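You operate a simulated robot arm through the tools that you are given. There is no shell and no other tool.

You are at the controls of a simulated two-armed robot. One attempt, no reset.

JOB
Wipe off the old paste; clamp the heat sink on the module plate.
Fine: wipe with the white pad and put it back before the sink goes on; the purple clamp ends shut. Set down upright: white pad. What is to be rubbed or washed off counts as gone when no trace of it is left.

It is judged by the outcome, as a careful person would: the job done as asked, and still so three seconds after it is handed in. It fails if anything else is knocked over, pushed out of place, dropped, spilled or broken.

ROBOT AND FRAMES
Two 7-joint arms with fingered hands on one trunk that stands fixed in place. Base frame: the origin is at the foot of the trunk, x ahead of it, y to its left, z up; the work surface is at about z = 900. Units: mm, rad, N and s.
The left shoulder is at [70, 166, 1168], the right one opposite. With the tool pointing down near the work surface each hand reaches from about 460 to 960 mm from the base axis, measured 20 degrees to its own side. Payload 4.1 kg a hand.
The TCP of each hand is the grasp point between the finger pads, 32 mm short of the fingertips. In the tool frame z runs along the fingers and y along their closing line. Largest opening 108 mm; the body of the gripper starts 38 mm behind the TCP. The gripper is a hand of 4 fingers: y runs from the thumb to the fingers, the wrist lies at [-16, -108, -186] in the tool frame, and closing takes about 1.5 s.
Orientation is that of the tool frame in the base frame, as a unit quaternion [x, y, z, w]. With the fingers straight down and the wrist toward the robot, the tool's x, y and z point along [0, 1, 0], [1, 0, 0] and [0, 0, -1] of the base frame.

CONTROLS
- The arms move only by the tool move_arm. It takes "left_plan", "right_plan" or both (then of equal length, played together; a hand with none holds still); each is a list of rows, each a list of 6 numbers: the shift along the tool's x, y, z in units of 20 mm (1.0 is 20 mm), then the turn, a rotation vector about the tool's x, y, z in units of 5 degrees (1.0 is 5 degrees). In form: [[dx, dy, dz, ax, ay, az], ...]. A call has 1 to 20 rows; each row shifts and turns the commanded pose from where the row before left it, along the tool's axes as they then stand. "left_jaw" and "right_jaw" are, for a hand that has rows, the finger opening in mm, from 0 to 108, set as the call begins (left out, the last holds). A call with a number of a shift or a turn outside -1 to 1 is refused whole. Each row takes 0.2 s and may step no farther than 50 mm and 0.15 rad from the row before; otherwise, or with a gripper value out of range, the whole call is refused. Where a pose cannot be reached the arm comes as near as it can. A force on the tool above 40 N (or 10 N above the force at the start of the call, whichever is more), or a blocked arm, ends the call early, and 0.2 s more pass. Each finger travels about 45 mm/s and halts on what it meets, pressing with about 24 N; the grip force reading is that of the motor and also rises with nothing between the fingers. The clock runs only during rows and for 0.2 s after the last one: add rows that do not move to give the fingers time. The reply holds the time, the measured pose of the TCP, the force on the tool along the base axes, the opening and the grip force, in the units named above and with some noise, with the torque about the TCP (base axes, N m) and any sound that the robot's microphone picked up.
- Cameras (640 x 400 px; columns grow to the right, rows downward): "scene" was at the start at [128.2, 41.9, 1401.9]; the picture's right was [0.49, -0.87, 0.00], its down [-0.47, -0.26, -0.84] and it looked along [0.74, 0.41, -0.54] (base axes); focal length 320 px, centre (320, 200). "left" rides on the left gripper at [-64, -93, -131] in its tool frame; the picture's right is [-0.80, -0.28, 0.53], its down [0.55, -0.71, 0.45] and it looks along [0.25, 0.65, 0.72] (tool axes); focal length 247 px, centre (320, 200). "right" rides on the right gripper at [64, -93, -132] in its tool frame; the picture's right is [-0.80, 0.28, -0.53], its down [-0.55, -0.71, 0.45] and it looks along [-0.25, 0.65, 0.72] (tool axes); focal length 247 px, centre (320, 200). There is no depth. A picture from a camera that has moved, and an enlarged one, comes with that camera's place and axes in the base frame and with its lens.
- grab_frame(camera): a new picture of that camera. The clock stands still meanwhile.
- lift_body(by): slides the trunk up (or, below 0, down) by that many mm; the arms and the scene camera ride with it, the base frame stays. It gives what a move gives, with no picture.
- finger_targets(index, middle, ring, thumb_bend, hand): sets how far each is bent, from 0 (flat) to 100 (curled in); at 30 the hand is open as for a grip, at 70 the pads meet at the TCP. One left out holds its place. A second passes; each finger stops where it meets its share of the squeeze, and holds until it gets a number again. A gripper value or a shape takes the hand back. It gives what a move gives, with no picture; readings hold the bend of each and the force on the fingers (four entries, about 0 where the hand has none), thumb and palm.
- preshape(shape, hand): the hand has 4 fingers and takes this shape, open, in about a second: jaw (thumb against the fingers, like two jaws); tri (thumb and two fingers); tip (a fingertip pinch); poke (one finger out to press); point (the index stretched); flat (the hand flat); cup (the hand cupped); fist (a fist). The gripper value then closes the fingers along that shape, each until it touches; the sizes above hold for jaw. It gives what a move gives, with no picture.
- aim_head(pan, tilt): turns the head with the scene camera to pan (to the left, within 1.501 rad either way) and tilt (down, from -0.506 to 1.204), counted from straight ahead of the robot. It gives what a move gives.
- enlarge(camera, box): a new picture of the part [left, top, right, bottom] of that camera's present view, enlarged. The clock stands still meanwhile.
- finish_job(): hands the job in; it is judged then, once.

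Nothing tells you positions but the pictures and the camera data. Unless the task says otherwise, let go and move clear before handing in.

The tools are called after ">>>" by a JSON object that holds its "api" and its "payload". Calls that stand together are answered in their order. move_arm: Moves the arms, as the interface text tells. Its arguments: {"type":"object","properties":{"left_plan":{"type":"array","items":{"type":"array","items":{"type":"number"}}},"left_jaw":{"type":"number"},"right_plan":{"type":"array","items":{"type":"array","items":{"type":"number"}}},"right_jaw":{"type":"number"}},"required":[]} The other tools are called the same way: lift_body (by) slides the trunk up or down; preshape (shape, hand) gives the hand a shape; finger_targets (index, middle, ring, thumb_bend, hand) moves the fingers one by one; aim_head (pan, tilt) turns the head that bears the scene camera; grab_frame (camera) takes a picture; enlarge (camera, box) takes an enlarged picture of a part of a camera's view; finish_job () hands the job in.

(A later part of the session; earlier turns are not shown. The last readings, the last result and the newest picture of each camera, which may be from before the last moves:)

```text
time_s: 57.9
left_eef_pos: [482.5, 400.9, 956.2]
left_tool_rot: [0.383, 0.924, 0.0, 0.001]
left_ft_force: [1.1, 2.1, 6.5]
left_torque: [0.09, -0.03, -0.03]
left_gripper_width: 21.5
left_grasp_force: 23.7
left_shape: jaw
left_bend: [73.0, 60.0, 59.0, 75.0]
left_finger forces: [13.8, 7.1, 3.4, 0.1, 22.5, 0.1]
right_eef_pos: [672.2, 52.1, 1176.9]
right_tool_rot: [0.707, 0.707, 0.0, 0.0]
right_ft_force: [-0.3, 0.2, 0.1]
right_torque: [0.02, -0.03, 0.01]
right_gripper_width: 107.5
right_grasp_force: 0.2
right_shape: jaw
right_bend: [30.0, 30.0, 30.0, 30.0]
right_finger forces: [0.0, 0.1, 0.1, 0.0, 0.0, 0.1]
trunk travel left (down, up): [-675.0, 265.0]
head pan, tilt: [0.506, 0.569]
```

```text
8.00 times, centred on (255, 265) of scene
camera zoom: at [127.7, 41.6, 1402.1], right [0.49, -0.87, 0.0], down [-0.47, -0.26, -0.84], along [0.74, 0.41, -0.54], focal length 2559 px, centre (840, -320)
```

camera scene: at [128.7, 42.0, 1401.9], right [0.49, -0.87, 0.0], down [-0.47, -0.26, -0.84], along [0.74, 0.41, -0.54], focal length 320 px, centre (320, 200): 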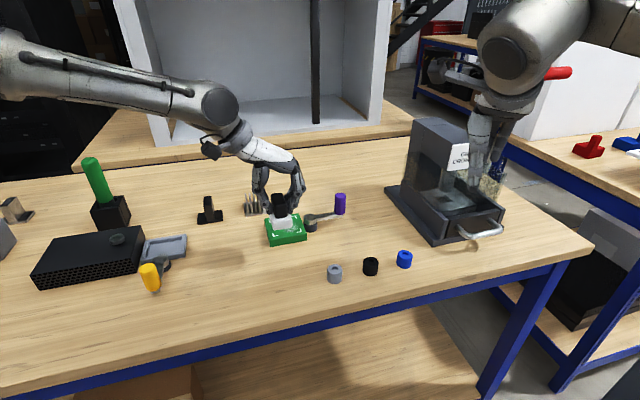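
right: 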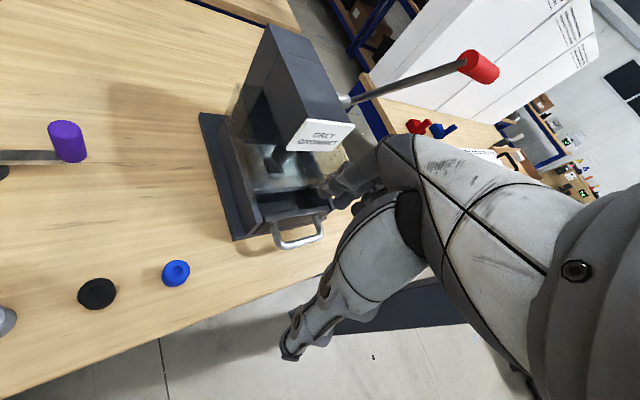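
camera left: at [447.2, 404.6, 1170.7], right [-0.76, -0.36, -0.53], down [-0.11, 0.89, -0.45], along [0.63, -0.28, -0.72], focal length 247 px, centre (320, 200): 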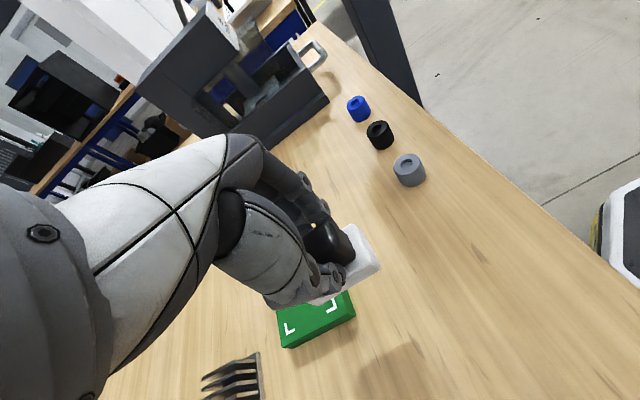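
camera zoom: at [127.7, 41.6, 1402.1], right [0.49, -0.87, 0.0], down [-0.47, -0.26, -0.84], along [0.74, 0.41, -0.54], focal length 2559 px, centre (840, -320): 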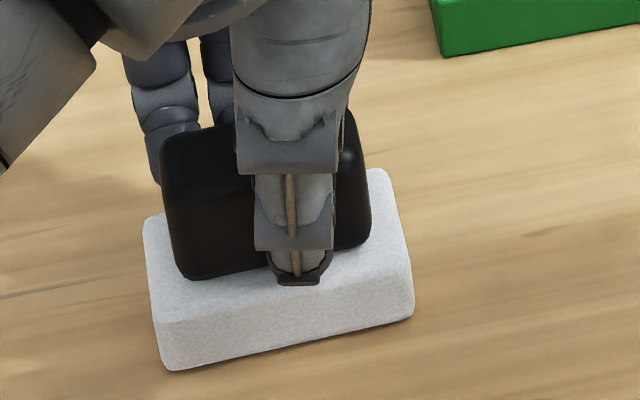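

The pad rests on the table at its old spot. I'll ease off, release and rise clear.

>>> {"api": "move_arm", "payload": {"left_plan": [[0, 0, -0.06, 0, 0, 0], [0, 0, 0, 0, 0, 0]]}}

>>> {"api": "move_arm", "payload": {"left_plan": [[0, 0, 0, 0, 0, 0], [0, 0, 0, 0, 0, 0], [0, 0, 0, 0, 0, 0], [0, 0, 0, 0, 0, 0], [0, 0, 0, 0, 0, 0], [0, 0, 0, 0, 0, 0]], "left_jaw": 70}}

>>> {"api": "enlarge", "payload": {"camera": "scene", "box": [210, 220, 300, 300]}}

>>> {"api": "enlarge", "payload": {"camera": "left", "box": [240, 140, 400, 340]}}

```text
time_s: 58.5
left_eef_pos: [481.9, 401.4, 957.8]
left_tool_rot: [0.383, 0.924, -0.001, -0.001]
left_ft_force: [0.5, 0.7, 0.0]
left_torque: [-0.01, 0.02, -0.01]
left_gripper_width: 21.1
left_grasp_force: 23.8
left_shape: jaw
left_bend: [73.0, 60.0, 59.0, 74.0]
left_finger forces: [12.8, 6.5, 3.0, 0.0, 22.5, 0.0]
right_eef_pos: [671.5, 51.6, 1177.4]
right_tool_rot: [0.707, 0.707, 0.0, 0.0]
right_ft_force: [0.0, -0.2, 0.6]
right_torque: [0.0, 0.02, -0.02]
right_gripper_width: 107.4
right_grasp_force: 0.0
right_shape: jaw
right_bend: [30.0, 30.0, 30.0, 30.0]
right_finger forces: [0.0, 0.1, 0.0, 0.0, 0.0, 0.1]
trunk travel left (down, up): [-675.0, 265.0]
head pan, tilt: [0.506, 0.569]
```

```text
time_s: 59.9
left_eef_pos: [481.8, 400.2, 957.5]
left_tool_rot: [0.383, 0.924, 0.0, 0.0]
left_ft_force: [0.1, -0.2, -0.4]
left_torque: [0.01, -0.02, 0.0]
left_gripper_width: 69.8
left_grasp_force: 0.1
left_shape: jaw
left_bend: [27.0, 39.0, 37.0, 64.0]
left_finger forces: [0.0, 0.0, 0.0, 0.0, 0.1, 0.1]
right_eef_pos: [672.4, 51.7, 1176.4]
right_tool_rot: [0.707, 0.707, 0.0, -0.001]
right_ft_force: [0.3, -0.1, 0.3]
right_torque: [-0.02, 0.01, 0.01]
right_gripper_width: 107.5
right_grasp_force: 0.1
right_shape: jaw
right_bend: [30.0, 30.0, 30.0, 30.0]
right_finger forces: [0.0, 0.0, 0.0, 0.1, 0.1, 0.1]
trunk travel left (down, up): [-675.0, 265.0]
head pan, tilt: [0.506, 0.569]
```

```text
5.00 times, centred on (255, 260) of scene
camera zoom: at [128.3, 41.8, 1401.9], right [0.49, -0.87, 0.0], down [-0.47, -0.26, -0.84], along [0.74, 0.41, -0.54], focal length 1600 px, centre (645, -100)
```

zoom: 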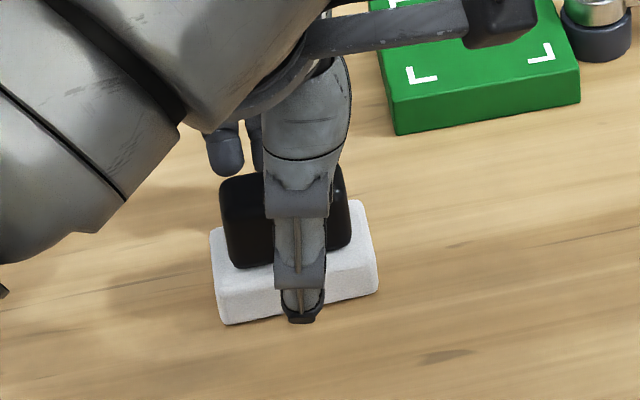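

```text
2.00 times, centred on (320, 240) of left
camera zoom: at [461.5, 290.8, 1090.0], right [0.36, -0.76, -0.53], down [-0.89, -0.11, -0.45], along [0.28, 0.64, -0.72], focal length 494 px, centre (320, 120)
```

zoom: 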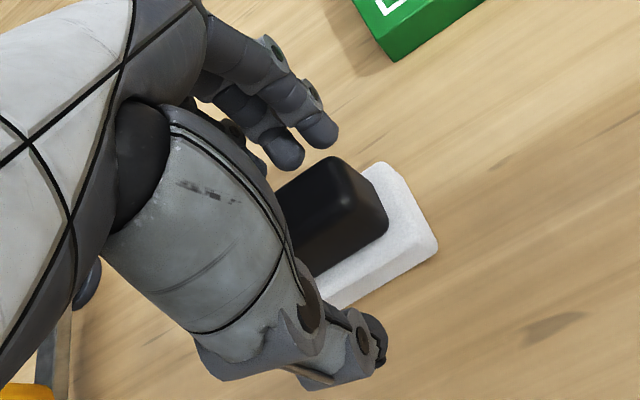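

Pad released and upright. I'll rise clear and confirm it, then test reach toward the heat sink at a neutral yaw.

>>> {"api": "move_arm", "payload": {"left_plan": [[0, 0, -0.5, 0, 0, 0], [0, 0, -1, 0, 0, 0], [0, 0, -1, 0, 0, 0], [0, 0, -1, 0, 0, 0], [0, 0, -1, 0, 0, 0], [0, 0, -1, 0, 0, 0], [0, 0, 0, 0, 0, 1], [0, 0, 0, 0, 0, 1], [0, 0, 0, 0, 0, 1], [0, 0, 0, 0, 0, 1], [0, 0, 0, 0, 0, 1], [0, 0, 0, 0, 0, 1], [0, 0, 0, 0, 0, 1], [0, 0, 0, 0, 0, 1], [0, 0, 0, 0, 0, 1]], "left_jaw": 100}}

>>> {"api": "grab_frame", "payload": {"camera": "scene"}}

>>> {"api": "enlarge", "payload": {"camera": "scene", "box": [220, 240, 290, 290]}}

>>> {"api": "grab_frame", "payload": {"camera": "left"}}

```text
time_s: 63.1
left_eef_pos: [482.4, 401.7, 1067.5]
left_tool_rot: [0.708, 0.707, 0.001, 0.0]
left_ft_force: [0.5, -0.6, 0.5]
left_torque: [-0.03, 0.02, -0.01]
left_gripper_width: 99.8
left_grasp_force: 0.1
left_shape: jaw
left_bend: [27.0, 31.0, 31.0, 41.0]
left_finger forces: [0.0, 0.0, 0.0, 0.1, 0.0, 0.0]
right_eef_pos: [672.2, 52.1, 1177.4]
right_tool_rot: [0.707, 0.707, -0.001, 0.001]
right_ft_force: [-0.2, -0.1, -0.4]
right_torque: [0.01, 0.0, -0.01]
right_gripper_width: 107.7
right_grasp_force: 0.0
right_shape: jaw
right_bend: [30.0, 30.0, 30.0, 30.0]
right_finger forces: [0.0, 0.2, 0.0, 0.0, 0.1, 0.0]
trunk travel left (down, up): [-675.0, 265.0]
head pan, tilt: [0.506, 0.569]
```

```text
taken
camera scene: at [128.2, 42.3, 1401.9], right [0.49, -0.87, 0.0], down [-0.47, -0.26, -0.84], along [0.74, 0.41, -0.54], focal length 320 px, centre (320, 200)
```

scene: 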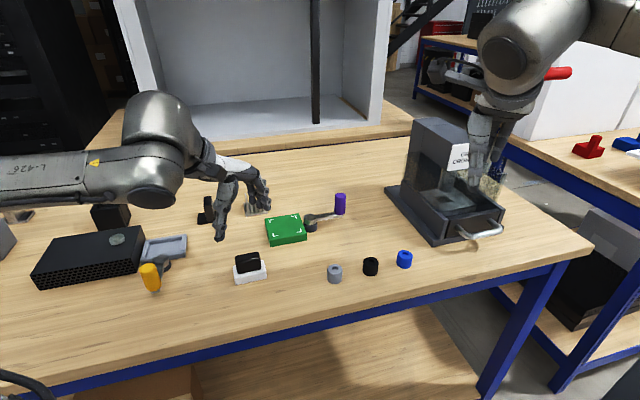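

```text
8.00 times, centred on (255, 265) of scene
camera zoom: at [128.2, 42.3, 1401.9], right [0.49, -0.87, 0.0], down [-0.47, -0.26, -0.84], along [0.74, 0.41, -0.54], focal length 2559 px, centre (840, -320)
```

zoom: 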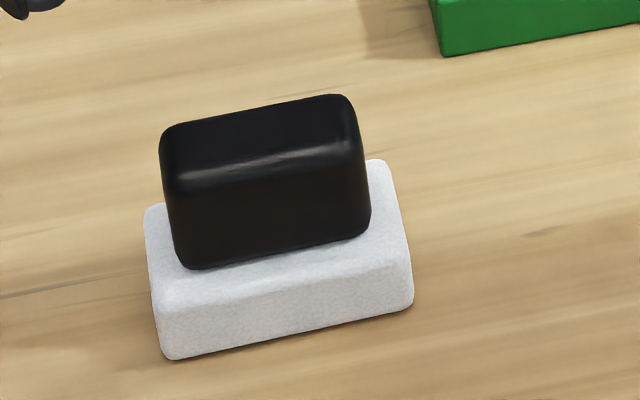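

```text
taken
camera left: at [388.8, 338.6, 1199.7], right [-0.29, -0.8, -0.53], down [-0.7, 0.55, -0.45], along [0.65, 0.25, -0.72], focal length 247 px, centre (320, 200)
```

left: 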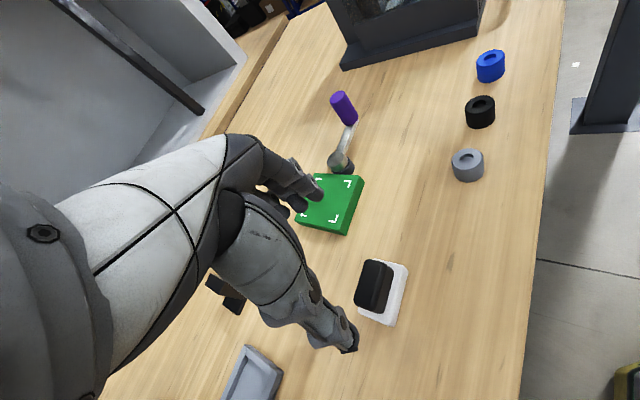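

The pad is back in place, upright. Now I'll move over the heat sink at neutral yaw, staying high.

>>> {"api": "move_arm", "payload": {"left_plan": [[0.7, 0.93, 0, 0, 0, 0], [0.7, 0.93, 0, 0, 0, 0], [0.7, 0.93, 0, 0, 0, 0], [0.7, 0.93, 0, 0, 0, 0], [0.7, 0.93, 0, 0, 0, 0], [0.7, 0.93, 0, 0, 0, 0], [0.7, 0.93, 0, 0, 0, 0], [0.7, 0.93, 0, 0, 0, 0], [0.7, 0.93, 0, 0, 0, 0], [0.7, 0.93, 0, 0, 0, 0], [0.7, 0.93, 0, 0, 0, 0], [0, 0, 0, 0, 0, 0]]}}

>>> {"api": "grab_frame", "payload": {"camera": "scene"}}

>>> {"api": "grab_frame", "payload": {"camera": "left"}}

```text
time_s: 65.7
left_eef_pos: [685.5, 555.5, 1067.9]
left_tool_rot: [0.708, 0.706, -0.001, 0.0]
left_ft_force: [0.0, 1.0, 0.3]
left_torque: [0.03, -0.02, -0.01]
left_gripper_width: 100.2
left_grasp_force: 0.1
left_shape: jaw
left_bend: [27.0, 31.0, 31.0, 41.0]
left_finger forces: [0.1, 0.1, 0.0, 0.0, 0.1, 0.1]
right_eef_pos: [671.1, 50.8, 1177.2]
right_tool_rot: [0.708, 0.707, 0.0, 0.0]
right_ft_force: [-0.2, -0.8, -0.3]
right_torque: [0.01, -0.04, 0.03]
right_gripper_width: 107.8
right_grasp_force: 0.0
right_shape: jaw
right_bend: [30.0, 30.0, 30.0, 30.0]
right_finger forces: [0.0, 0.0, 0.0, 0.1, 0.0, 0.0]
trunk travel left (down, up): [-675.0, 265.0]
head pan, tilt: [0.506, 0.569]
```

```text
taken
camera scene: at [127.7, 41.9, 1402.0], right [0.49, -0.87, 0.0], down [-0.47, -0.26, -0.84], along [0.74, 0.41, -0.54], focal length 320 px, centre (320, 200)
```

scene: 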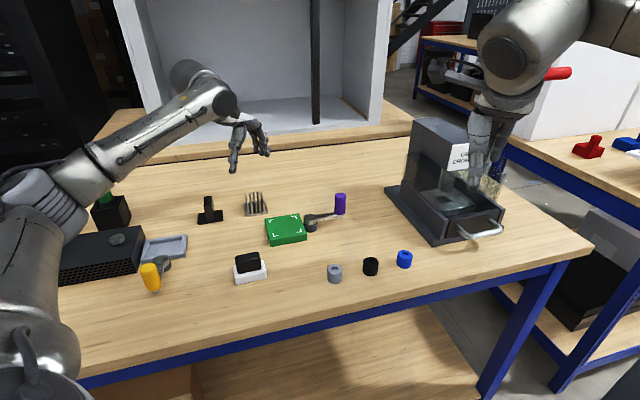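

```text
taken
camera left: at [592.5, 491.7, 1200.0], right [-0.28, -0.8, -0.53], down [-0.71, 0.55, -0.45], along [0.65, 0.25, -0.72], focal length 247 px, centre (320, 200)
```

left: 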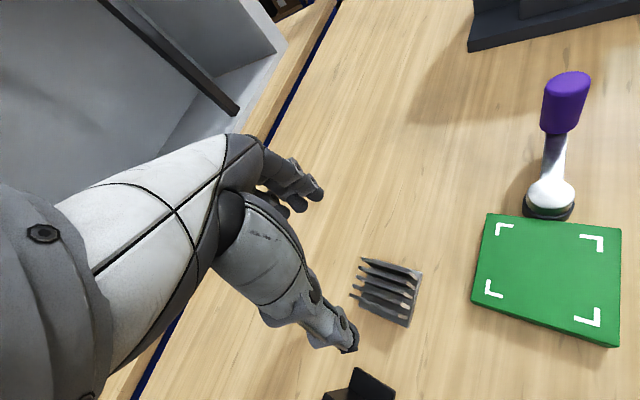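

>>> {"api": "enlarge", "payload": {"camera": "left", "box": [340, 240, 440, 340]}}

>>> {"api": "move_arm", "payload": {"left_plan": [[0, 0, 0, 0, 0, -1], [0, 0, 0, 0, 0, -1], [0, 0, 0, 0, 0, -1], [0, 0, 0, 0, 0, -1], [0, 0, 0, 0, 0, -1], [0, 0, 0, 0, 0, -1], [0, 0, 0, 0, 0, -1], [0, 0, 0, 0, 0, -1], [0, 0, 0, 0, 0, -1]]}}

```text
4.00 times, centred on (390, 290) of left
camera zoom: at [592.5, 491.7, 1200.0], right [-0.28, -0.8, -0.53], down [-0.71, 0.55, -0.45], along [0.65, 0.25, -0.72], focal length 988 px, centre (40, -160)
```

zoom: 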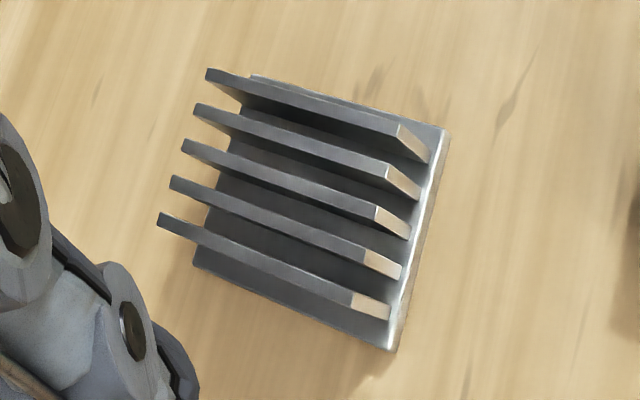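

```text
time_s: 67.7
left_eef_pos: [687.4, 554.9, 1068.2]
left_tool_rot: [0.382, 0.924, 0.0, 0.0]
left_ft_force: [0.4, -0.1, 0.2]
left_torque: [0.01, -0.01, -0.03]
left_gripper_width: 100.1
left_grasp_force: 0.0
left_shape: jaw
left_bend: [27.0, 31.0, 31.0, 41.0]
left_finger forces: [0.0, 0.0, 0.0, 0.0, 0.0, 0.0]
right_eef_pos: [672.1, 51.9, 1177.3]
right_tool_rot: [0.707, 0.707, 0.001, 0.0]
right_ft_force: [-0.8, 0.2, 0.7]
right_torque: [-0.02, 0.01, 0.02]
right_gripper_width: 107.4
right_grasp_force: 0.0
right_shape: jaw
right_bend: [30.0, 30.0, 30.0, 30.0]
right_finger forces: [0.0, 0.1, 0.0, 0.0, 0.1, 0.1]
trunk travel left (down, up): [-675.0, 265.0]
head pan, tilt: [0.506, 0.569]
```

Yaw +45° is reachable here. Let me also test yaw −45°, which would let me grip the flat outer fin faces.

>>> {"api": "move_arm", "payload": {"left_plan": [[0, 0, 0, 0, 0, 1], [0, 0, 0, 0, 0, 1], [0, 0, 0, 0, 0, 1], [0, 0, 0, 0, 0, 1], [0, 0, 0, 0, 0, 1], [0, 0, 0, 0, 0, 1], [0, 0, 0, 0, 0, 1], [0, 0, 0, 0, 0, 1], [0, 0, 0, 0, 0, 1], [0, 0, 0, 0, 0, 1], [0, 0, 0, 0, 0, 1], [0, 0, 0, 0, 0, 1], [0, 0, 0, 0, 0, 1], [0, 0, 0, 0, 0, 1], [0, 0, 0, 0, 0, 1], [0, 0, 0, 0, 0, 1], [0, 0, 0, 0, 0, 1], [0, 0, 0, 0, 0, 1]]}}

>>> {"api": "grab_frame", "payload": {"camera": "left"}}

>>> {"api": "grab_frame", "payload": {"camera": "scene"}}

```text
time_s: 71.5
left_eef_pos: [686.7, 554.6, 1068.0]
left_tool_rot: [0.924, 0.381, 0.0, 0.001]
left_ft_force: [0.5, 0.2, 0.8]
left_torque: [-0.04, -0.02, -0.01]
left_gripper_width: 99.9
left_grasp_force: 0.1
left_shape: jaw
left_bend: [27.0, 31.0, 31.0, 41.0]
left_finger forces: [0.1, 0.1, 0.1, 0.1, 0.1, 0.0]
right_eef_pos: [671.5, 51.2, 1177.0]
right_tool_rot: [0.707, 0.707, -0.001, -0.001]
right_ft_force: [0.1, 0.4, 0.8]
right_torque: [0.02, 0.02, 0.0]
right_gripper_width: 107.8
right_grasp_force: 0.0
right_shape: jaw
right_bend: [30.0, 30.0, 30.0, 30.0]
right_finger forces: [0.0, 0.0, 0.0, 0.0, 0.0, 0.0]
trunk travel left (down, up): [-675.0, 265.0]
head pan, tilt: [0.506, 0.569]
```

```text
taken
camera left: at [575.5, 576.0, 1199.7], right [-0.77, -0.36, -0.53], down [-0.11, 0.89, -0.45], along [0.63, -0.28, -0.72], focal length 247 px, centre (320, 200)
```

left: 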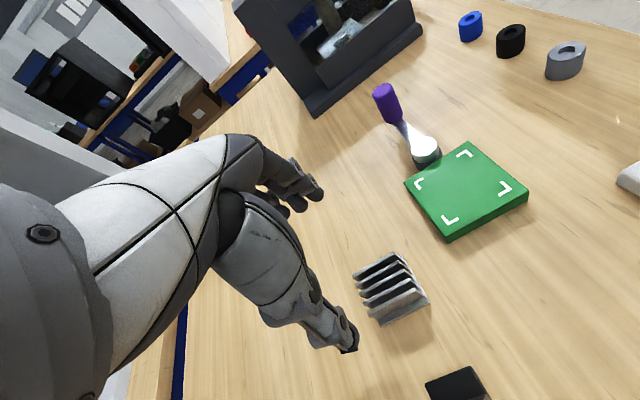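

```text
taken
camera scene: at [128.7, 41.7, 1401.9], right [0.49, -0.87, 0.0], down [-0.47, -0.26, -0.84], along [0.74, 0.41, -0.54], focal length 320 px, centre (320, 200)
```

scene: 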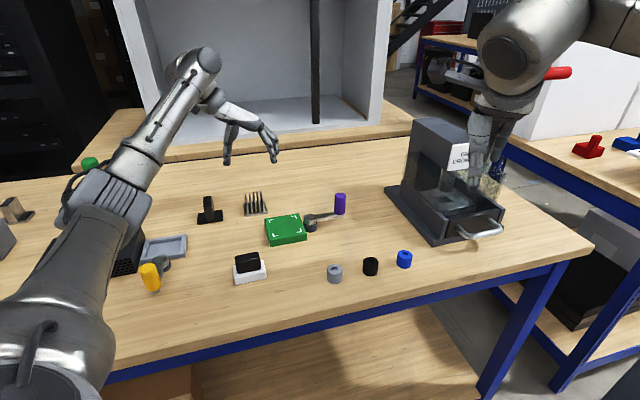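

>>> {"api": "enlarge", "payload": {"camera": "left", "box": [330, 230, 450, 340]}}

>>> {"api": "enlarge", "payload": {"camera": "scene", "box": [230, 180, 280, 225]}}

```text
3.64 times, centred on (390, 285) of left
camera zoom: at [575.5, 576.0, 1199.7], right [-0.77, -0.36, -0.53], down [-0.11, 0.89, -0.45], along [0.63, -0.28, -0.72], focal length 898 px, centre (66, -109)
```

zoom: 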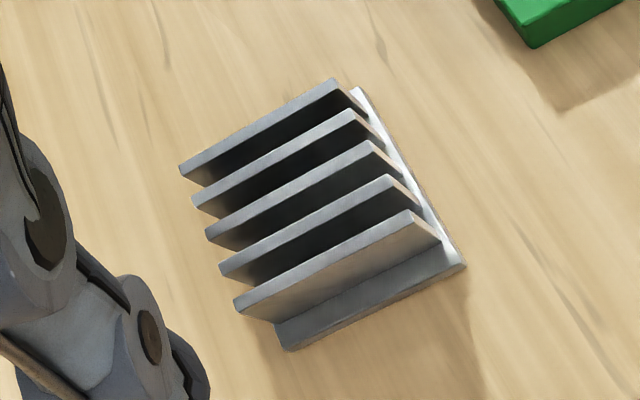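

```text
8.89 times, centred on (255, 202) of scene
camera zoom: at [128.7, 41.7, 1401.9], right [0.49, -0.87, 0.0], down [-0.47, -0.26, -0.84], along [0.74, 0.41, -0.54], focal length 2844 px, centre (898, 178)
```

zoom: 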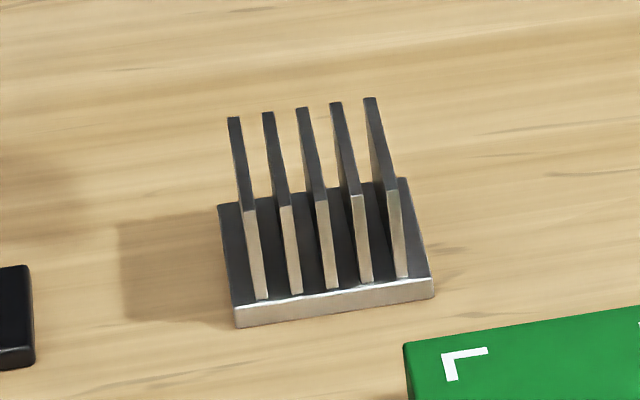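

The sink is confirmed near (686, 556), square at 45°, fins running along (0.7, 0.7). I'll descend at yaw −45° to take it by its two outer fins, checking midway.

>>> {"api": "move_arm", "payload": {"left_plan": [[-0.12, -0.04, 1, 0, 0, 0], [-0.12, -0.05, 1, 0, 0, 0], [0, 0, 1, 0, 0, 0], [0, 0, 1, 0, 0, 0], [0, 0, 0.3, 0, 0, 0], [0, 0, 0, 0, 0, 0]], "left_jaw": 90}}

>>> {"api": "enlarge", "payload": {"camera": "left", "box": [220, 130, 420, 330]}}

>>> {"api": "enlarge", "payload": {"camera": "scene", "box": [210, 140, 300, 230]}}

```text
time_s: 72.9
left_eef_pos: [682.4, 552.2, 979.8]
left_tool_rot: [0.924, 0.383, -0.001, 0.001]
left_ft_force: [0.1, 0.2, 0.7]
left_torque: [0.0, 0.01, 0.0]
left_gripper_width: 90.2
left_grasp_force: 0.1
left_shape: jaw
left_bend: [26.0, 33.0, 32.0, 51.0]
left_finger forces: [0.1, 0.0, 0.1, 0.0, 0.0, 0.0]
right_eef_pos: [672.3, 51.8, 1176.1]
right_tool_rot: [0.707, 0.707, 0.0, 0.0]
right_ft_force: [0.1, 0.3, -0.5]
right_torque: [0.0, 0.02, -0.03]
right_gripper_width: 107.7
right_grasp_force: 0.1
right_shape: jaw
right_bend: [30.0, 30.0, 30.0, 30.0]
right_finger forces: [0.0, 0.0, 0.1, 0.0, 0.0, 0.1]
trunk travel left (down, up): [-675.0, 265.0]
head pan, tilt: [0.506, 0.569]
```

```text
2.00 times, centred on (320, 230) of left
camera zoom: at [570.6, 574.1, 1112.2], right [-0.76, -0.36, -0.53], down [-0.11, 0.89, -0.45], along [0.63, -0.28, -0.72], focal length 494 px, centre (320, 140)
```

zoom: 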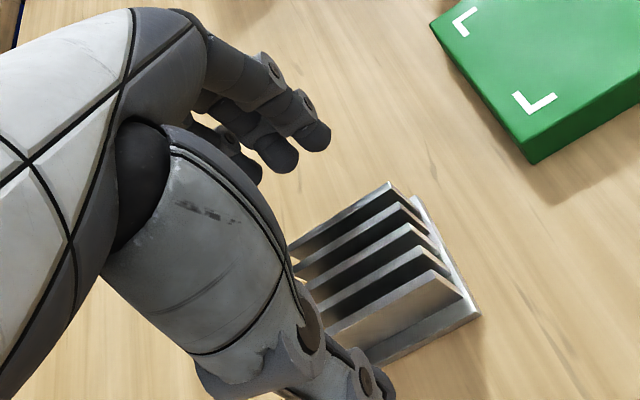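

```text
4.44 times, centred on (255, 185) of scene
camera zoom: at [128.4, 41.9, 1401.9], right [0.49, -0.87, 0.0], down [-0.47, -0.26, -0.84], along [0.74, 0.41, -0.54], focal length 1422 px, centre (609, 267)
```

zoom: 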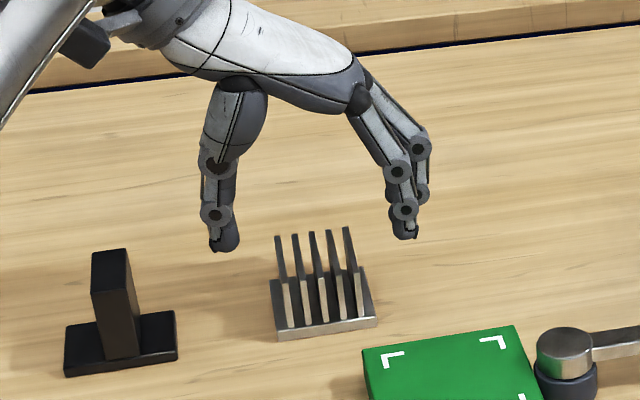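

>>> {"api": "move_arm", "payload": {"left_plan": [[0, 0, 0.7, 0, 0, 0], [0, 0, 0.7, 0, 0, 0], [0, 0, 0.4, 0, 0, 0], [0, 0, 0, 0, 0, 0]], "left_jaw": 72}}

>>> {"api": "enlarge", "payload": {"camera": "left", "box": [220, 130, 420, 330]}}

>>> {"api": "enlarge", "payload": {"camera": "scene", "box": [225, 160, 285, 220]}}

```text
time_s: 73.9
left_eef_pos: [682.4, 552.9, 945.7]
left_tool_rot: [0.924, 0.383, 0.0, 0.0]
left_ft_force: [0.3, -0.3, 0.9]
left_torque: [-0.03, 0.0, 0.0]
left_gripper_width: 72.3
left_grasp_force: 0.0
left_shape: jaw
left_bend: [27.0, 38.0, 36.0, 63.0]
left_finger forces: [0.0, 0.0, 0.1, 0.0, 0.1, 0.0]
right_eef_pos: [672.4, 52.9, 1175.3]
right_tool_rot: [0.707, 0.707, 0.0, -0.001]
right_ft_force: [0.4, -0.1, -0.3]
right_torque: [-0.01, 0.01, -0.02]
right_gripper_width: 107.7
right_grasp_force: 0.1
right_shape: jaw
right_bend: [30.0, 30.0, 30.0, 30.0]
right_finger forces: [0.0, 0.0, 0.0, 0.0, 0.0, 0.0]
trunk travel left (down, up): [-675.0, 265.0]
head pan, tilt: [0.506, 0.569]
```

```text
2.00 times, centred on (320, 230) of left
camera zoom: at [570.8, 574.6, 1077.0], right [-0.76, -0.36, -0.53], down [-0.11, 0.89, -0.45], along [0.63, -0.28, -0.72], focal length 494 px, centre (320, 140)
```

zoom: 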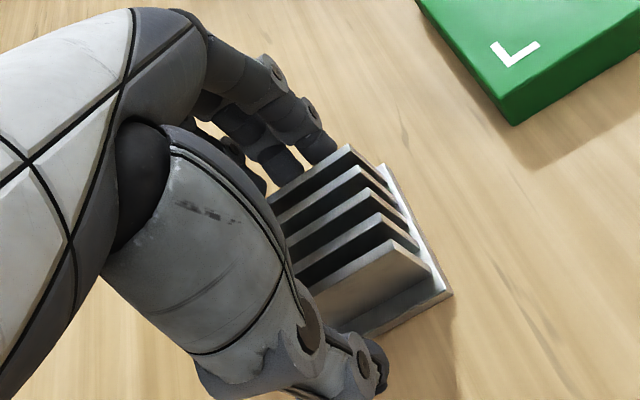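

```text
6.67 times, centred on (255, 190) of scene
camera zoom: at [128.4, 41.9, 1401.9], right [0.49, -0.87, 0.0], down [-0.47, -0.26, -0.84], along [0.74, 0.41, -0.54], focal length 2133 px, centre (753, 267)
```

zoom: 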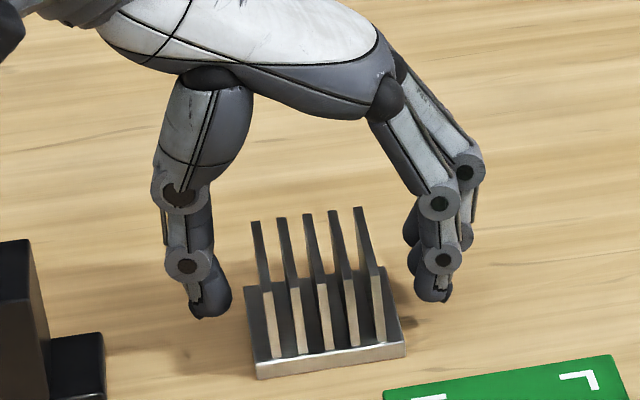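

Fingers straddle the sink above its base. Closing on the outer fins now.

>>> {"api": "move_arm", "payload": {"left_plan": [[0, 0, 0, 0, 0, 0], [0, 0, 0, 0, 0, 0], [0, 0, 0, 0, 0, 0], [0, 0, 0, 0, 0, 0], [0, 0, 0, 0, 0, 0], [0, 0, 0, 0, 0, 0]], "left_jaw": 30}}

>>> {"api": "enlarge", "payload": {"camera": "left", "box": [220, 130, 420, 330]}}

>>> {"api": "enlarge", "payload": {"camera": "scene", "box": [225, 160, 285, 220]}}

```text
time_s: 75.3
left_eef_pos: [683.0, 552.6, 945.1]
left_tool_rot: [0.924, 0.382, 0.0, 0.0]
left_ft_force: [-1.5, 0.1, 0.4]
left_torque: [-0.04, 0.03, 0.03]
left_gripper_width: 41.0
left_grasp_force: 23.8
left_shape: jaw
left_bend: [74.0, 51.0, 49.0, 73.0]
left_finger forces: [12.1, 6.5, 3.0, 0.1, 21.7, 0.0]
right_eef_pos: [671.8, 52.2, 1175.6]
right_tool_rot: [0.707, 0.707, 0.0, 0.0]
right_ft_force: [0.3, -0.1, -0.7]
right_torque: [0.0, 0.01, -0.06]
right_gripper_width: 107.6
right_grasp_force: 0.0
right_shape: jaw
right_bend: [30.0, 30.0, 30.0, 30.0]
right_finger forces: [0.0, 0.0, 0.0, 0.1, 0.0, 0.1]
trunk travel left (down, up): [-675.0, 265.0]
head pan, tilt: [0.506, 0.569]
```

```text
2.00 times, centred on (320, 230) of left
camera zoom: at [571.0, 574.6, 1077.0], right [-0.76, -0.36, -0.53], down [-0.11, 0.89, -0.45], along [0.63, -0.28, -0.72], focal length 494 px, centre (320, 140)
```

zoom: 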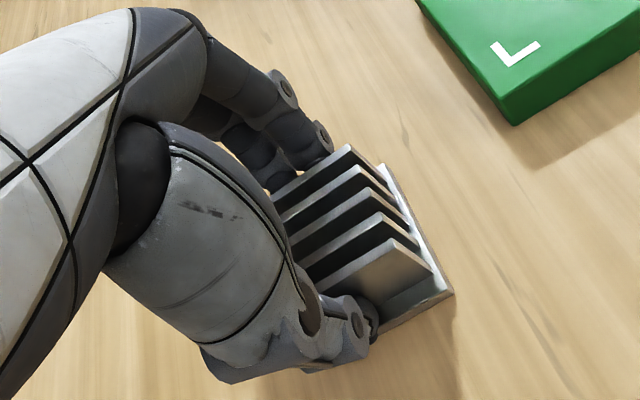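

```text
6.67 times, centred on (255, 190) of scene
camera zoom: at [128.5, 42.0, 1401.9], right [0.49, -0.87, 0.0], down [-0.47, -0.26, -0.84], along [0.74, 0.41, -0.54], focal length 2133 px, centre (753, 267)
```

zoom: 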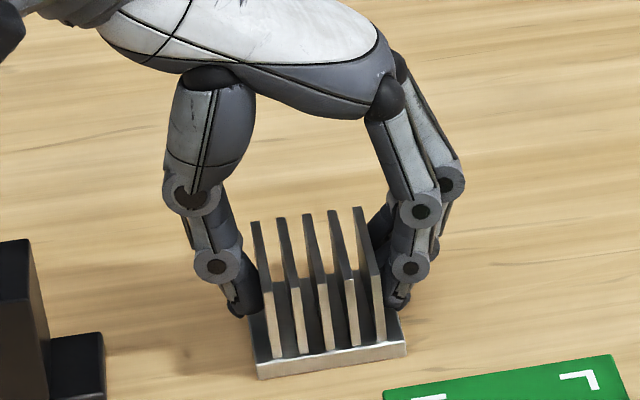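

Grip is firm (~24 N) on the outer fins. Lifting gently.

>>> {"api": "move_arm", "payload": {"left_plan": [[0, 0, -0.3, 0, 0, 0], [0, 0, -0.5, 0, 0, 0], [0, 0, -0.8, 0, 0, 0], [0, 0, -0.8, 0, 0, 0], [0, 0, -0.6, 0, 0, 0], [0, 0, 0, 0, 0, 0]]}}

>>> {"api": "enlarge", "payload": {"camera": "left", "box": [220, 130, 420, 330]}}

>>> {"api": "enlarge", "payload": {"camera": "scene", "box": [225, 140, 305, 220]}}

```text
time_s: 76.7
left_eef_pos: [683.0, 552.4, 1005.7]
left_tool_rot: [0.924, 0.383, 0.0, 0.0]
left_ft_force: [0.0, 0.3, -1.2]
left_torque: [0.02, -0.01, 0.03]
left_gripper_width: 40.9
left_grasp_force: 23.6
left_shape: jaw
left_bend: [74.0, 51.0, 49.0, 73.0]
left_finger forces: [12.1, 6.6, 3.0, 0.0, 21.7, 0.0]
right_eef_pos: [672.7, 52.8, 1175.6]
right_tool_rot: [0.707, 0.707, 0.001, 0.0]
right_ft_force: [0.4, 0.6, -0.6]
right_torque: [0.02, 0.0, -0.02]
right_gripper_width: 107.7
right_grasp_force: 0.0
right_shape: jaw
right_bend: [30.0, 30.0, 30.0, 30.0]
right_finger forces: [0.0, 0.1, 0.0, 0.0, 0.1, 0.0]
trunk travel left (down, up): [-675.0, 265.0]
head pan, tilt: [0.506, 0.569]
```

```text
2.00 times, centred on (320, 230) of left
camera zoom: at [571.6, 574.1, 1138.2], right [-0.76, -0.36, -0.53], down [-0.11, 0.89, -0.45], along [0.63, -0.28, -0.72], focal length 494 px, centre (320, 140)
```

zoom: 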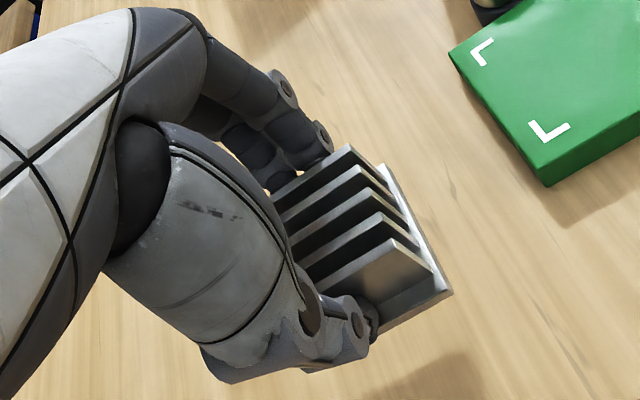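

```text
5.00 times, centred on (265, 180) of scene
camera zoom: at [128.7, 42.2, 1401.8], right [0.49, -0.87, 0.0], down [-0.47, -0.26, -0.84], along [0.74, 0.41, -0.54], focal length 1600 px, centre (595, 300)
```

zoom: 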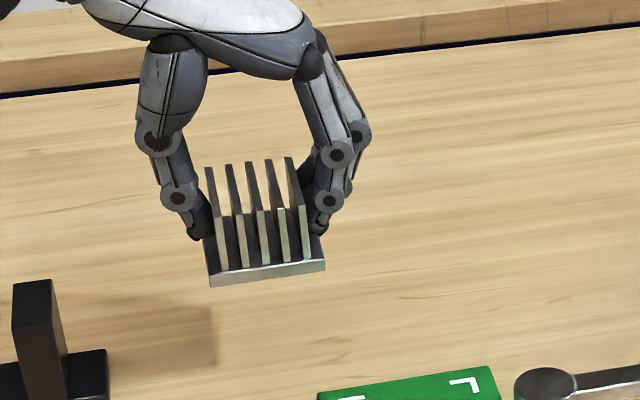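

The sink is held level. I'll carry it over the plate.

>>> {"api": "move_arm", "payload": {"left_plan": [[-0.4, 0.2, 0, 0, 0, 0], [-0.8, 0.39, 0, 0, 0, 0], [-0.85, 0.41, 0, 0, 0, 0], [-0.85, 0.41, 0, 0, 0, 0], [-0.85, 0.41, 0, 0, 0, 0], [-0.85, 0.41, 0, 0, 0, 0], [-0.85, 0.41, 0, 0, 0, 0], [-0.8, 0.41, 0, 0, 0, 0], [0, 0, 0, 0, 0, 0]]}}

>>> {"api": "enlarge", "payload": {"camera": "left", "box": [220, 130, 460, 370]}}

>>> {"api": "enlarge", "payload": {"camera": "scene", "box": [245, 170, 335, 250]}}

```text
time_s: 78.7
left_eef_pos: [636.2, 421.3, 1004.8]
left_tool_rot: [0.924, 0.383, -0.001, 0.0]
left_ft_force: [0.5, 0.1, -1.7]
left_torque: [0.0, 0.04, 0.0]
left_gripper_width: 41.0
left_grasp_force: 24.0
left_shape: jaw
left_bend: [74.0, 51.0, 49.0, 73.0]
left_finger forces: [12.1, 6.6, 3.0, 0.0, 21.7, 0.0]
right_eef_pos: [672.2, 51.4, 1176.2]
right_tool_rot: [0.707, 0.707, -0.001, -0.001]
right_ft_force: [0.1, -0.2, -0.6]
right_torque: [-0.03, 0.03, -0.01]
right_gripper_width: 107.7
right_grasp_force: 0.0
right_shape: jaw
right_bend: [30.0, 30.0, 30.0, 30.0]
right_finger forces: [0.0, 0.0, 0.1, 0.0, 0.0, 0.0]
trunk travel left (down, up): [-675.0, 265.0]
head pan, tilt: [0.506, 0.569]
```

```text
1.67 times, centred on (340, 250) of left
camera zoom: at [525.8, 442.8, 1136.9], right [-0.76, -0.36, -0.53], down [-0.11, 0.89, -0.45], along [0.63, -0.28, -0.72], focal length 412 px, centre (287, 117)
```

zoom: 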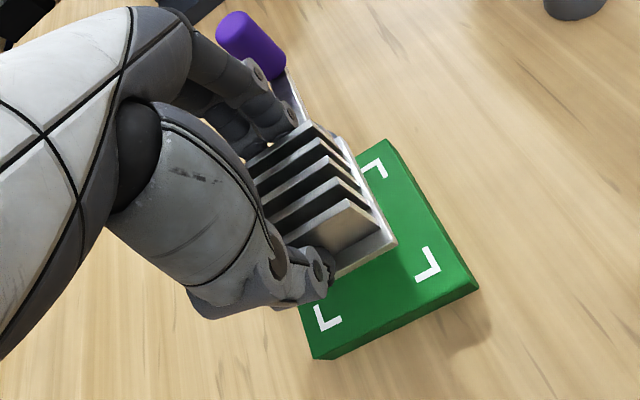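

```text
5.00 times, centred on (290, 210) of scene
camera zoom: at [128.7, 42.2, 1401.8], right [0.49, -0.87, 0.0], down [-0.47, -0.26, -0.84], along [0.74, 0.41, -0.54], focal length 1600 px, centre (470, 150)
```

zoom: 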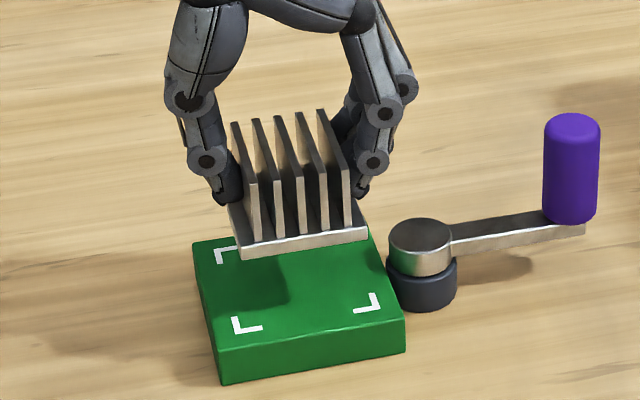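

The sink is aligned over the marks within about 1 mm. Lowering most of the way, then checking.

>>> {"api": "move_arm", "payload": {"left_plan": [[0.04, -0.03, 0.5, 0, 0, 0], [0, 0, 0.6, 0, 0, 0], [0, 0, 0.5, 0, 0, 0], [0, 0, 0, 0, 0, 0]]}}

>>> {"api": "enlarge", "payload": {"camera": "left", "box": [260, 150, 440, 330]}}

>>> {"api": "enlarge", "payload": {"camera": "scene", "box": [255, 185, 325, 250]}}

```text
time_s: 79.7
left_eef_pos: [637.3, 421.2, 972.9]
left_tool_rot: [0.924, 0.383, -0.001, 0.0]
left_ft_force: [-0.5, 0.4, -1.8]
left_torque: [-0.04, -0.01, -0.02]
left_gripper_width: 40.8
left_grasp_force: 24.2
left_shape: jaw
left_bend: [74.0, 51.0, 49.0, 73.0]
left_finger forces: [12.1, 6.6, 3.0, 0.1, 21.6, 0.0]
right_eef_pos: [670.7, 52.5, 1176.1]
right_tool_rot: [0.707, 0.707, 0.0, 0.0]
right_ft_force: [-0.6, -0.2, 0.1]
right_torque: [0.0, 0.0, 0.0]
right_gripper_width: 107.5
right_grasp_force: 0.1
right_shape: jaw
right_bend: [30.0, 30.0, 30.0, 30.0]
right_finger forces: [0.0, 0.0, 0.0, 0.0, 0.0, 0.0]
trunk travel left (down, up): [-675.0, 265.0]
head pan, tilt: [0.506, 0.569]
```

```text
2.22 times, centred on (350, 240) of left
camera zoom: at [525.8, 443.2, 1105.1], right [-0.76, -0.36, -0.53], down [-0.11, 0.89, -0.45], along [0.63, -0.28, -0.72], focal length 549 px, centre (253, 111)
```

zoom: 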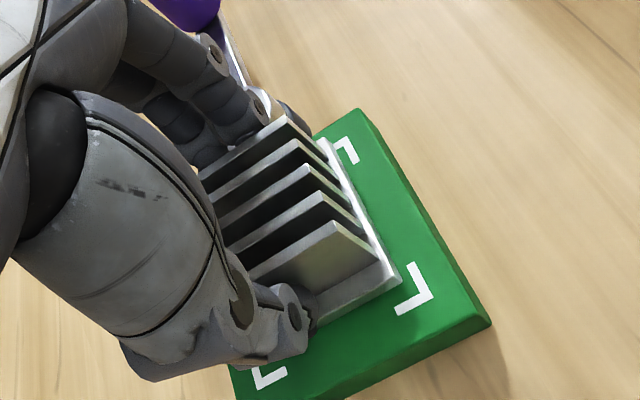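

```text
6.15 times, centred on (290, 218) of scene
camera zoom: at [128.6, 41.9, 1401.9], right [0.49, -0.87, 0.0], down [-0.47, -0.26, -0.84], along [0.74, 0.41, -0.54], focal length 1969 px, centre (505, 92)
```

zoom: 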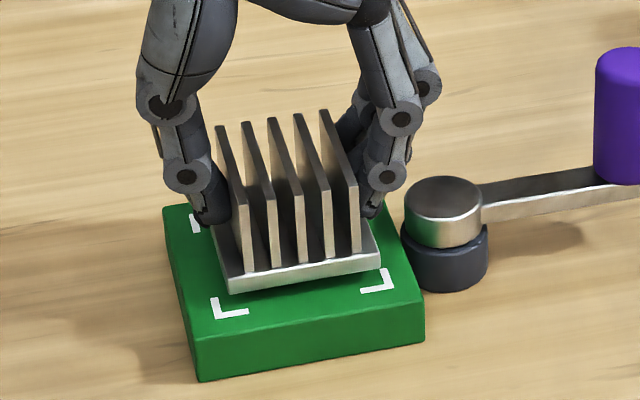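

>>> {"api": "move_arm", "payload": {"left_plan": [[0.02, -0.02, 0.15, 0, 0, 0], [0, 0, 0.1, 0, 0, 0], [0, 0, 0.05, 0, 0, 0], [0, 0, 0, 0, 0, 0]]}}

>>> {"api": "move_arm", "payload": {"left_plan": [[0, 0, 0.05, 0, 0, 0], [0, 0, 0, 0, 0, 0]]}}

```text
time_s: 80.7
left_eef_pos: [637.6, 422.1, 968.5]
left_tool_rot: [0.924, 0.382, 0.0, -0.001]
left_ft_force: [0.2, -0.3, -1.6]
left_torque: [0.03, -0.02, 0.0]
left_gripper_width: 41.1
left_grasp_force: 23.4
left_shape: jaw
left_bend: [74.0, 51.0, 49.0, 73.0]
left_finger forces: [12.1, 6.6, 3.0, 0.1, 21.6, 0.0]
right_eef_pos: [671.5, 52.5, 1176.2]
right_tool_rot: [0.707, 0.707, 0.0, 0.0]
right_ft_force: [-0.1, 0.2, -0.6]
right_torque: [0.0, 0.0, 0.0]
right_gripper_width: 107.7
right_grasp_force: 0.1
right_shape: jaw
right_bend: [30.0, 30.0, 30.0, 30.0]
right_finger forces: [0.0, 0.0, 0.0, 0.0, 0.0, 0.0]
trunk travel left (down, up): [-675.0, 265.0]
head pan, tilt: [0.506, 0.569]
```

```text
time_s: 81.3
left_eef_pos: [637.8, 422.0, 967.6]
left_tool_rot: [0.924, 0.383, 0.0, 0.0]
left_ft_force: [-0.2, 0.3, -1.6]
left_torque: [-0.03, 0.0, -0.01]
left_gripper_width: 40.9
left_grasp_force: 24.1
left_shape: jaw
left_bend: [74.0, 51.0, 49.0, 73.0]
left_finger forces: [12.0, 6.6, 3.0, 0.1, 21.7, 0.0]
right_eef_pos: [672.6, 51.2, 1175.8]
right_tool_rot: [0.707, 0.707, 0.0, 0.0]
right_ft_force: [-0.5, 0.1, 0.2]
right_torque: [-0.02, 0.02, 0.02]
right_gripper_width: 107.7
right_grasp_force: 0.1
right_shape: jaw
right_bend: [30.0, 30.0, 30.0, 30.0]
right_finger forces: [0.1, 0.0, 0.0, 0.0, 0.0, 0.0]
trunk travel left (down, up): [-675.0, 265.0]
head pan, tilt: [0.506, 0.569]
```

>>> {"api": "move_arm", "payload": {"left_plan": [[0, 0, 0.05, 0, 0, 0], [0, 0, 0, 0, 0, 0]]}}

>>> {"api": "move_arm", "payload": {"left_plan": [[0, 0, 0.05, 0, 0, 0], [0, 0, 0, 0, 0, 0]]}}

>>> {"api": "enlarge", "payload": {"camera": "scene", "box": [255, 185, 325, 250]}}

```text
time_s: 81.9
left_eef_pos: [637.5, 422.6, 966.3]
left_tool_rot: [0.924, 0.383, 0.0, 0.0]
left_ft_force: [1.9, 0.6, 4.6]
left_torque: [0.02, -0.05, 0.02]
left_gripper_width: 41.2
left_grasp_force: 24.4
left_shape: jaw
left_bend: [74.0, 51.0, 49.0, 73.0]
left_finger forces: [12.6, 6.9, 3.2, 0.0, 22.2, 0.0]
right_eef_pos: [670.1, 51.4, 1176.9]
right_tool_rot: [0.707, 0.707, 0.0, 0.0]
right_ft_force: [-0.2, 0.4, 0.2]
right_torque: [0.02, 0.01, 0.02]
right_gripper_width: 107.8
right_grasp_force: 0.1
right_shape: jaw
right_bend: [30.0, 30.0, 30.0, 30.0]
right_finger forces: [0.0, 0.1, 0.0, 0.1, 0.0, 0.1]
trunk travel left (down, up): [-675.0, 265.0]
head pan, tilt: [0.506, 0.569]
```

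```text
time_s: 82.5
left_eef_pos: [636.1, 421.1, 966.0]
left_tool_rot: [0.924, 0.382, 0.001, 0.0]
left_ft_force: [4.9, 1.7, 13.4]
left_torque: [0.08, -0.16, -0.03]
left_gripper_width: 41.3
left_grasp_force: 24.3
left_shape: jaw
left_bend: [74.0, 51.0, 49.0, 73.0]
left_finger forces: [13.7, 7.9, 3.6, 0.0, 22.9, 0.1]
right_eef_pos: [672.0, 50.0, 1176.5]
right_tool_rot: [0.707, 0.707, 0.0, 0.001]
right_ft_force: [-0.1, 0.0, 0.2]
right_torque: [-0.01, 0.0, 0.04]
right_gripper_width: 107.7
right_grasp_force: 0.1
right_shape: jaw
right_bend: [30.0, 30.0, 30.0, 30.0]
right_finger forces: [0.1, 0.0, 0.1, 0.1, 0.0, 0.0]
trunk travel left (down, up): [-675.0, 265.0]
head pan, tilt: [0.506, 0.569]
```

```text
6.15 times, centred on (290, 218) of scene
camera zoom: at [127.5, 41.1, 1402.2], right [0.49, -0.87, 0.0], down [-0.47, -0.26, -0.84], along [0.74, 0.41, -0.54], focal length 1969 px, centre (505, 92)
```

zoom: 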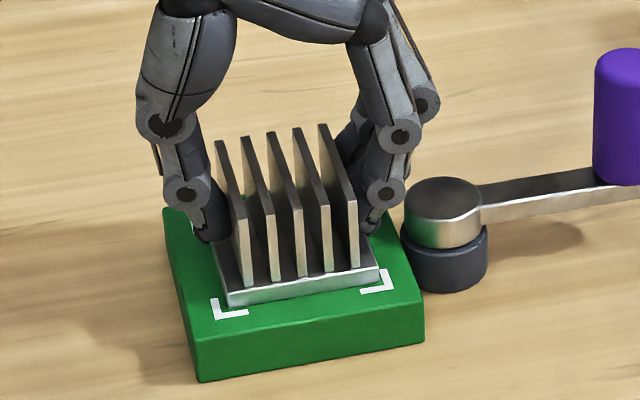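

The sink sits squarely inside the marks. I'll ease pressure, open slightly, and check.

>>> {"api": "move_arm", "payload": {"left_plan": [[0, 0, -0.06, 0, 0, 0], [0, 0, 0, 0, 0, 0]]}}

>>> {"api": "move_arm", "payload": {"left_plan": [[0, 0, 0, 0, 0, 0], [0, 0, 0, 0, 0, 0], [0, 0, 0, 0, 0, 0]], "left_jaw": 58}}

>>> {"api": "enlarge", "payload": {"camera": "scene", "box": [255, 185, 325, 250]}}

>>> {"api": "enlarge", "payload": {"camera": "left", "box": [260, 150, 440, 330]}}

```text
time_s: 83.1
left_eef_pos: [636.6, 423.1, 966.8]
left_tool_rot: [0.924, 0.383, 0.0, 0.0]
left_ft_force: [3.1, -0.4, 9.1]
left_torque: [0.02, -0.09, 0.0]
left_gripper_width: 41.3
left_grasp_force: 24.2
left_shape: jaw
left_bend: [74.0, 51.0, 49.0, 73.0]
left_finger forces: [13.4, 7.7, 3.6, 0.1, 22.8, 0.0]
right_eef_pos: [670.1, 51.2, 1177.3]
right_tool_rot: [0.707, 0.707, 0.0, 0.001]
right_ft_force: [0.3, 0.4, 0.6]
right_torque: [-0.03, 0.03, -0.03]
right_gripper_width: 107.6
right_grasp_force: 0.0
right_shape: jaw
right_bend: [30.0, 30.0, 30.0, 30.0]
right_finger forces: [0.1, 0.0, 0.0, 0.1, 0.0, 0.1]
trunk travel left (down, up): [-675.0, 265.0]
head pan, tilt: [0.506, 0.569]
```

```text
time_s: 83.9
left_eef_pos: [636.9, 422.8, 965.8]
left_tool_rot: [0.924, 0.383, 0.0, 0.0]
left_ft_force: [-0.8, -0.8, 0.0]
left_torque: [0.03, -0.01, -0.01]
left_gripper_width: 57.4
left_grasp_force: 0.1
left_shape: jaw
left_bend: [74.0, 44.0, 41.0, 69.0]
left_finger forces: [0.1, 0.0, 0.0, 0.0, 0.0, 0.0]
right_eef_pos: [671.2, 52.0, 1176.1]
right_tool_rot: [0.707, 0.707, 0.001, 0.0]
right_ft_force: [-0.2, -0.4, 0.2]
right_torque: [0.03, 0.0, 0.0]
right_gripper_width: 107.9
right_grasp_force: 0.1
right_shape: jaw
right_bend: [30.0, 30.0, 30.0, 30.0]
right_finger forces: [0.0, 0.1, 0.1, 0.1, 0.0, 0.0]
trunk travel left (down, up): [-675.0, 265.0]
head pan, tilt: [0.506, 0.569]
```

```text
6.15 times, centred on (290, 218) of scene
camera zoom: at [127.9, 41.7, 1401.9], right [0.49, -0.87, 0.0], down [-0.47, -0.26, -0.84], along [0.74, 0.41, -0.54], focal length 1969 px, centre (505, 92)
```

zoom: 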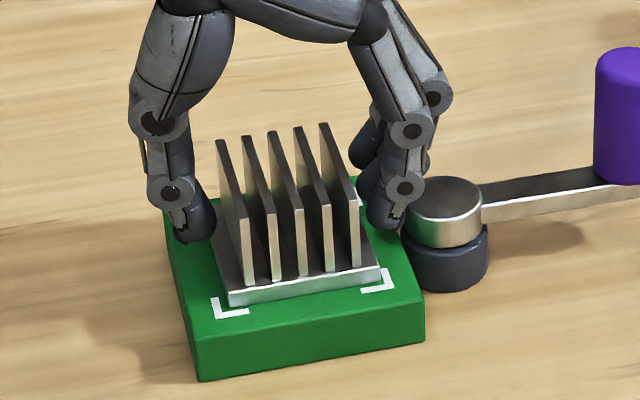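

```text
2.22 times, centred on (350, 240) of left
camera zoom: at [524.8, 443.8, 1097.7], right [-0.77, -0.36, -0.53], down [-0.11, 0.89, -0.45], along [0.63, -0.28, -0.72], focal length 549 px, centre (253, 111)
```

zoom: 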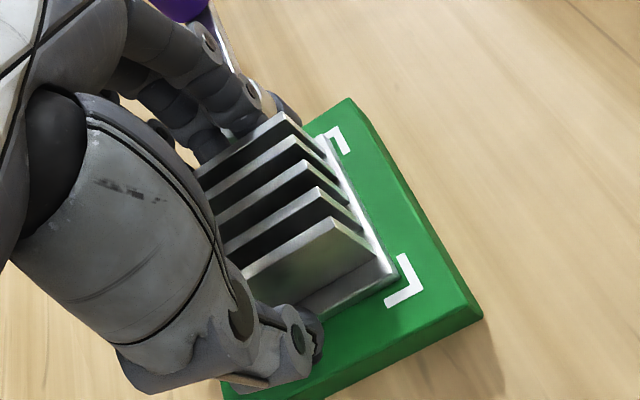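

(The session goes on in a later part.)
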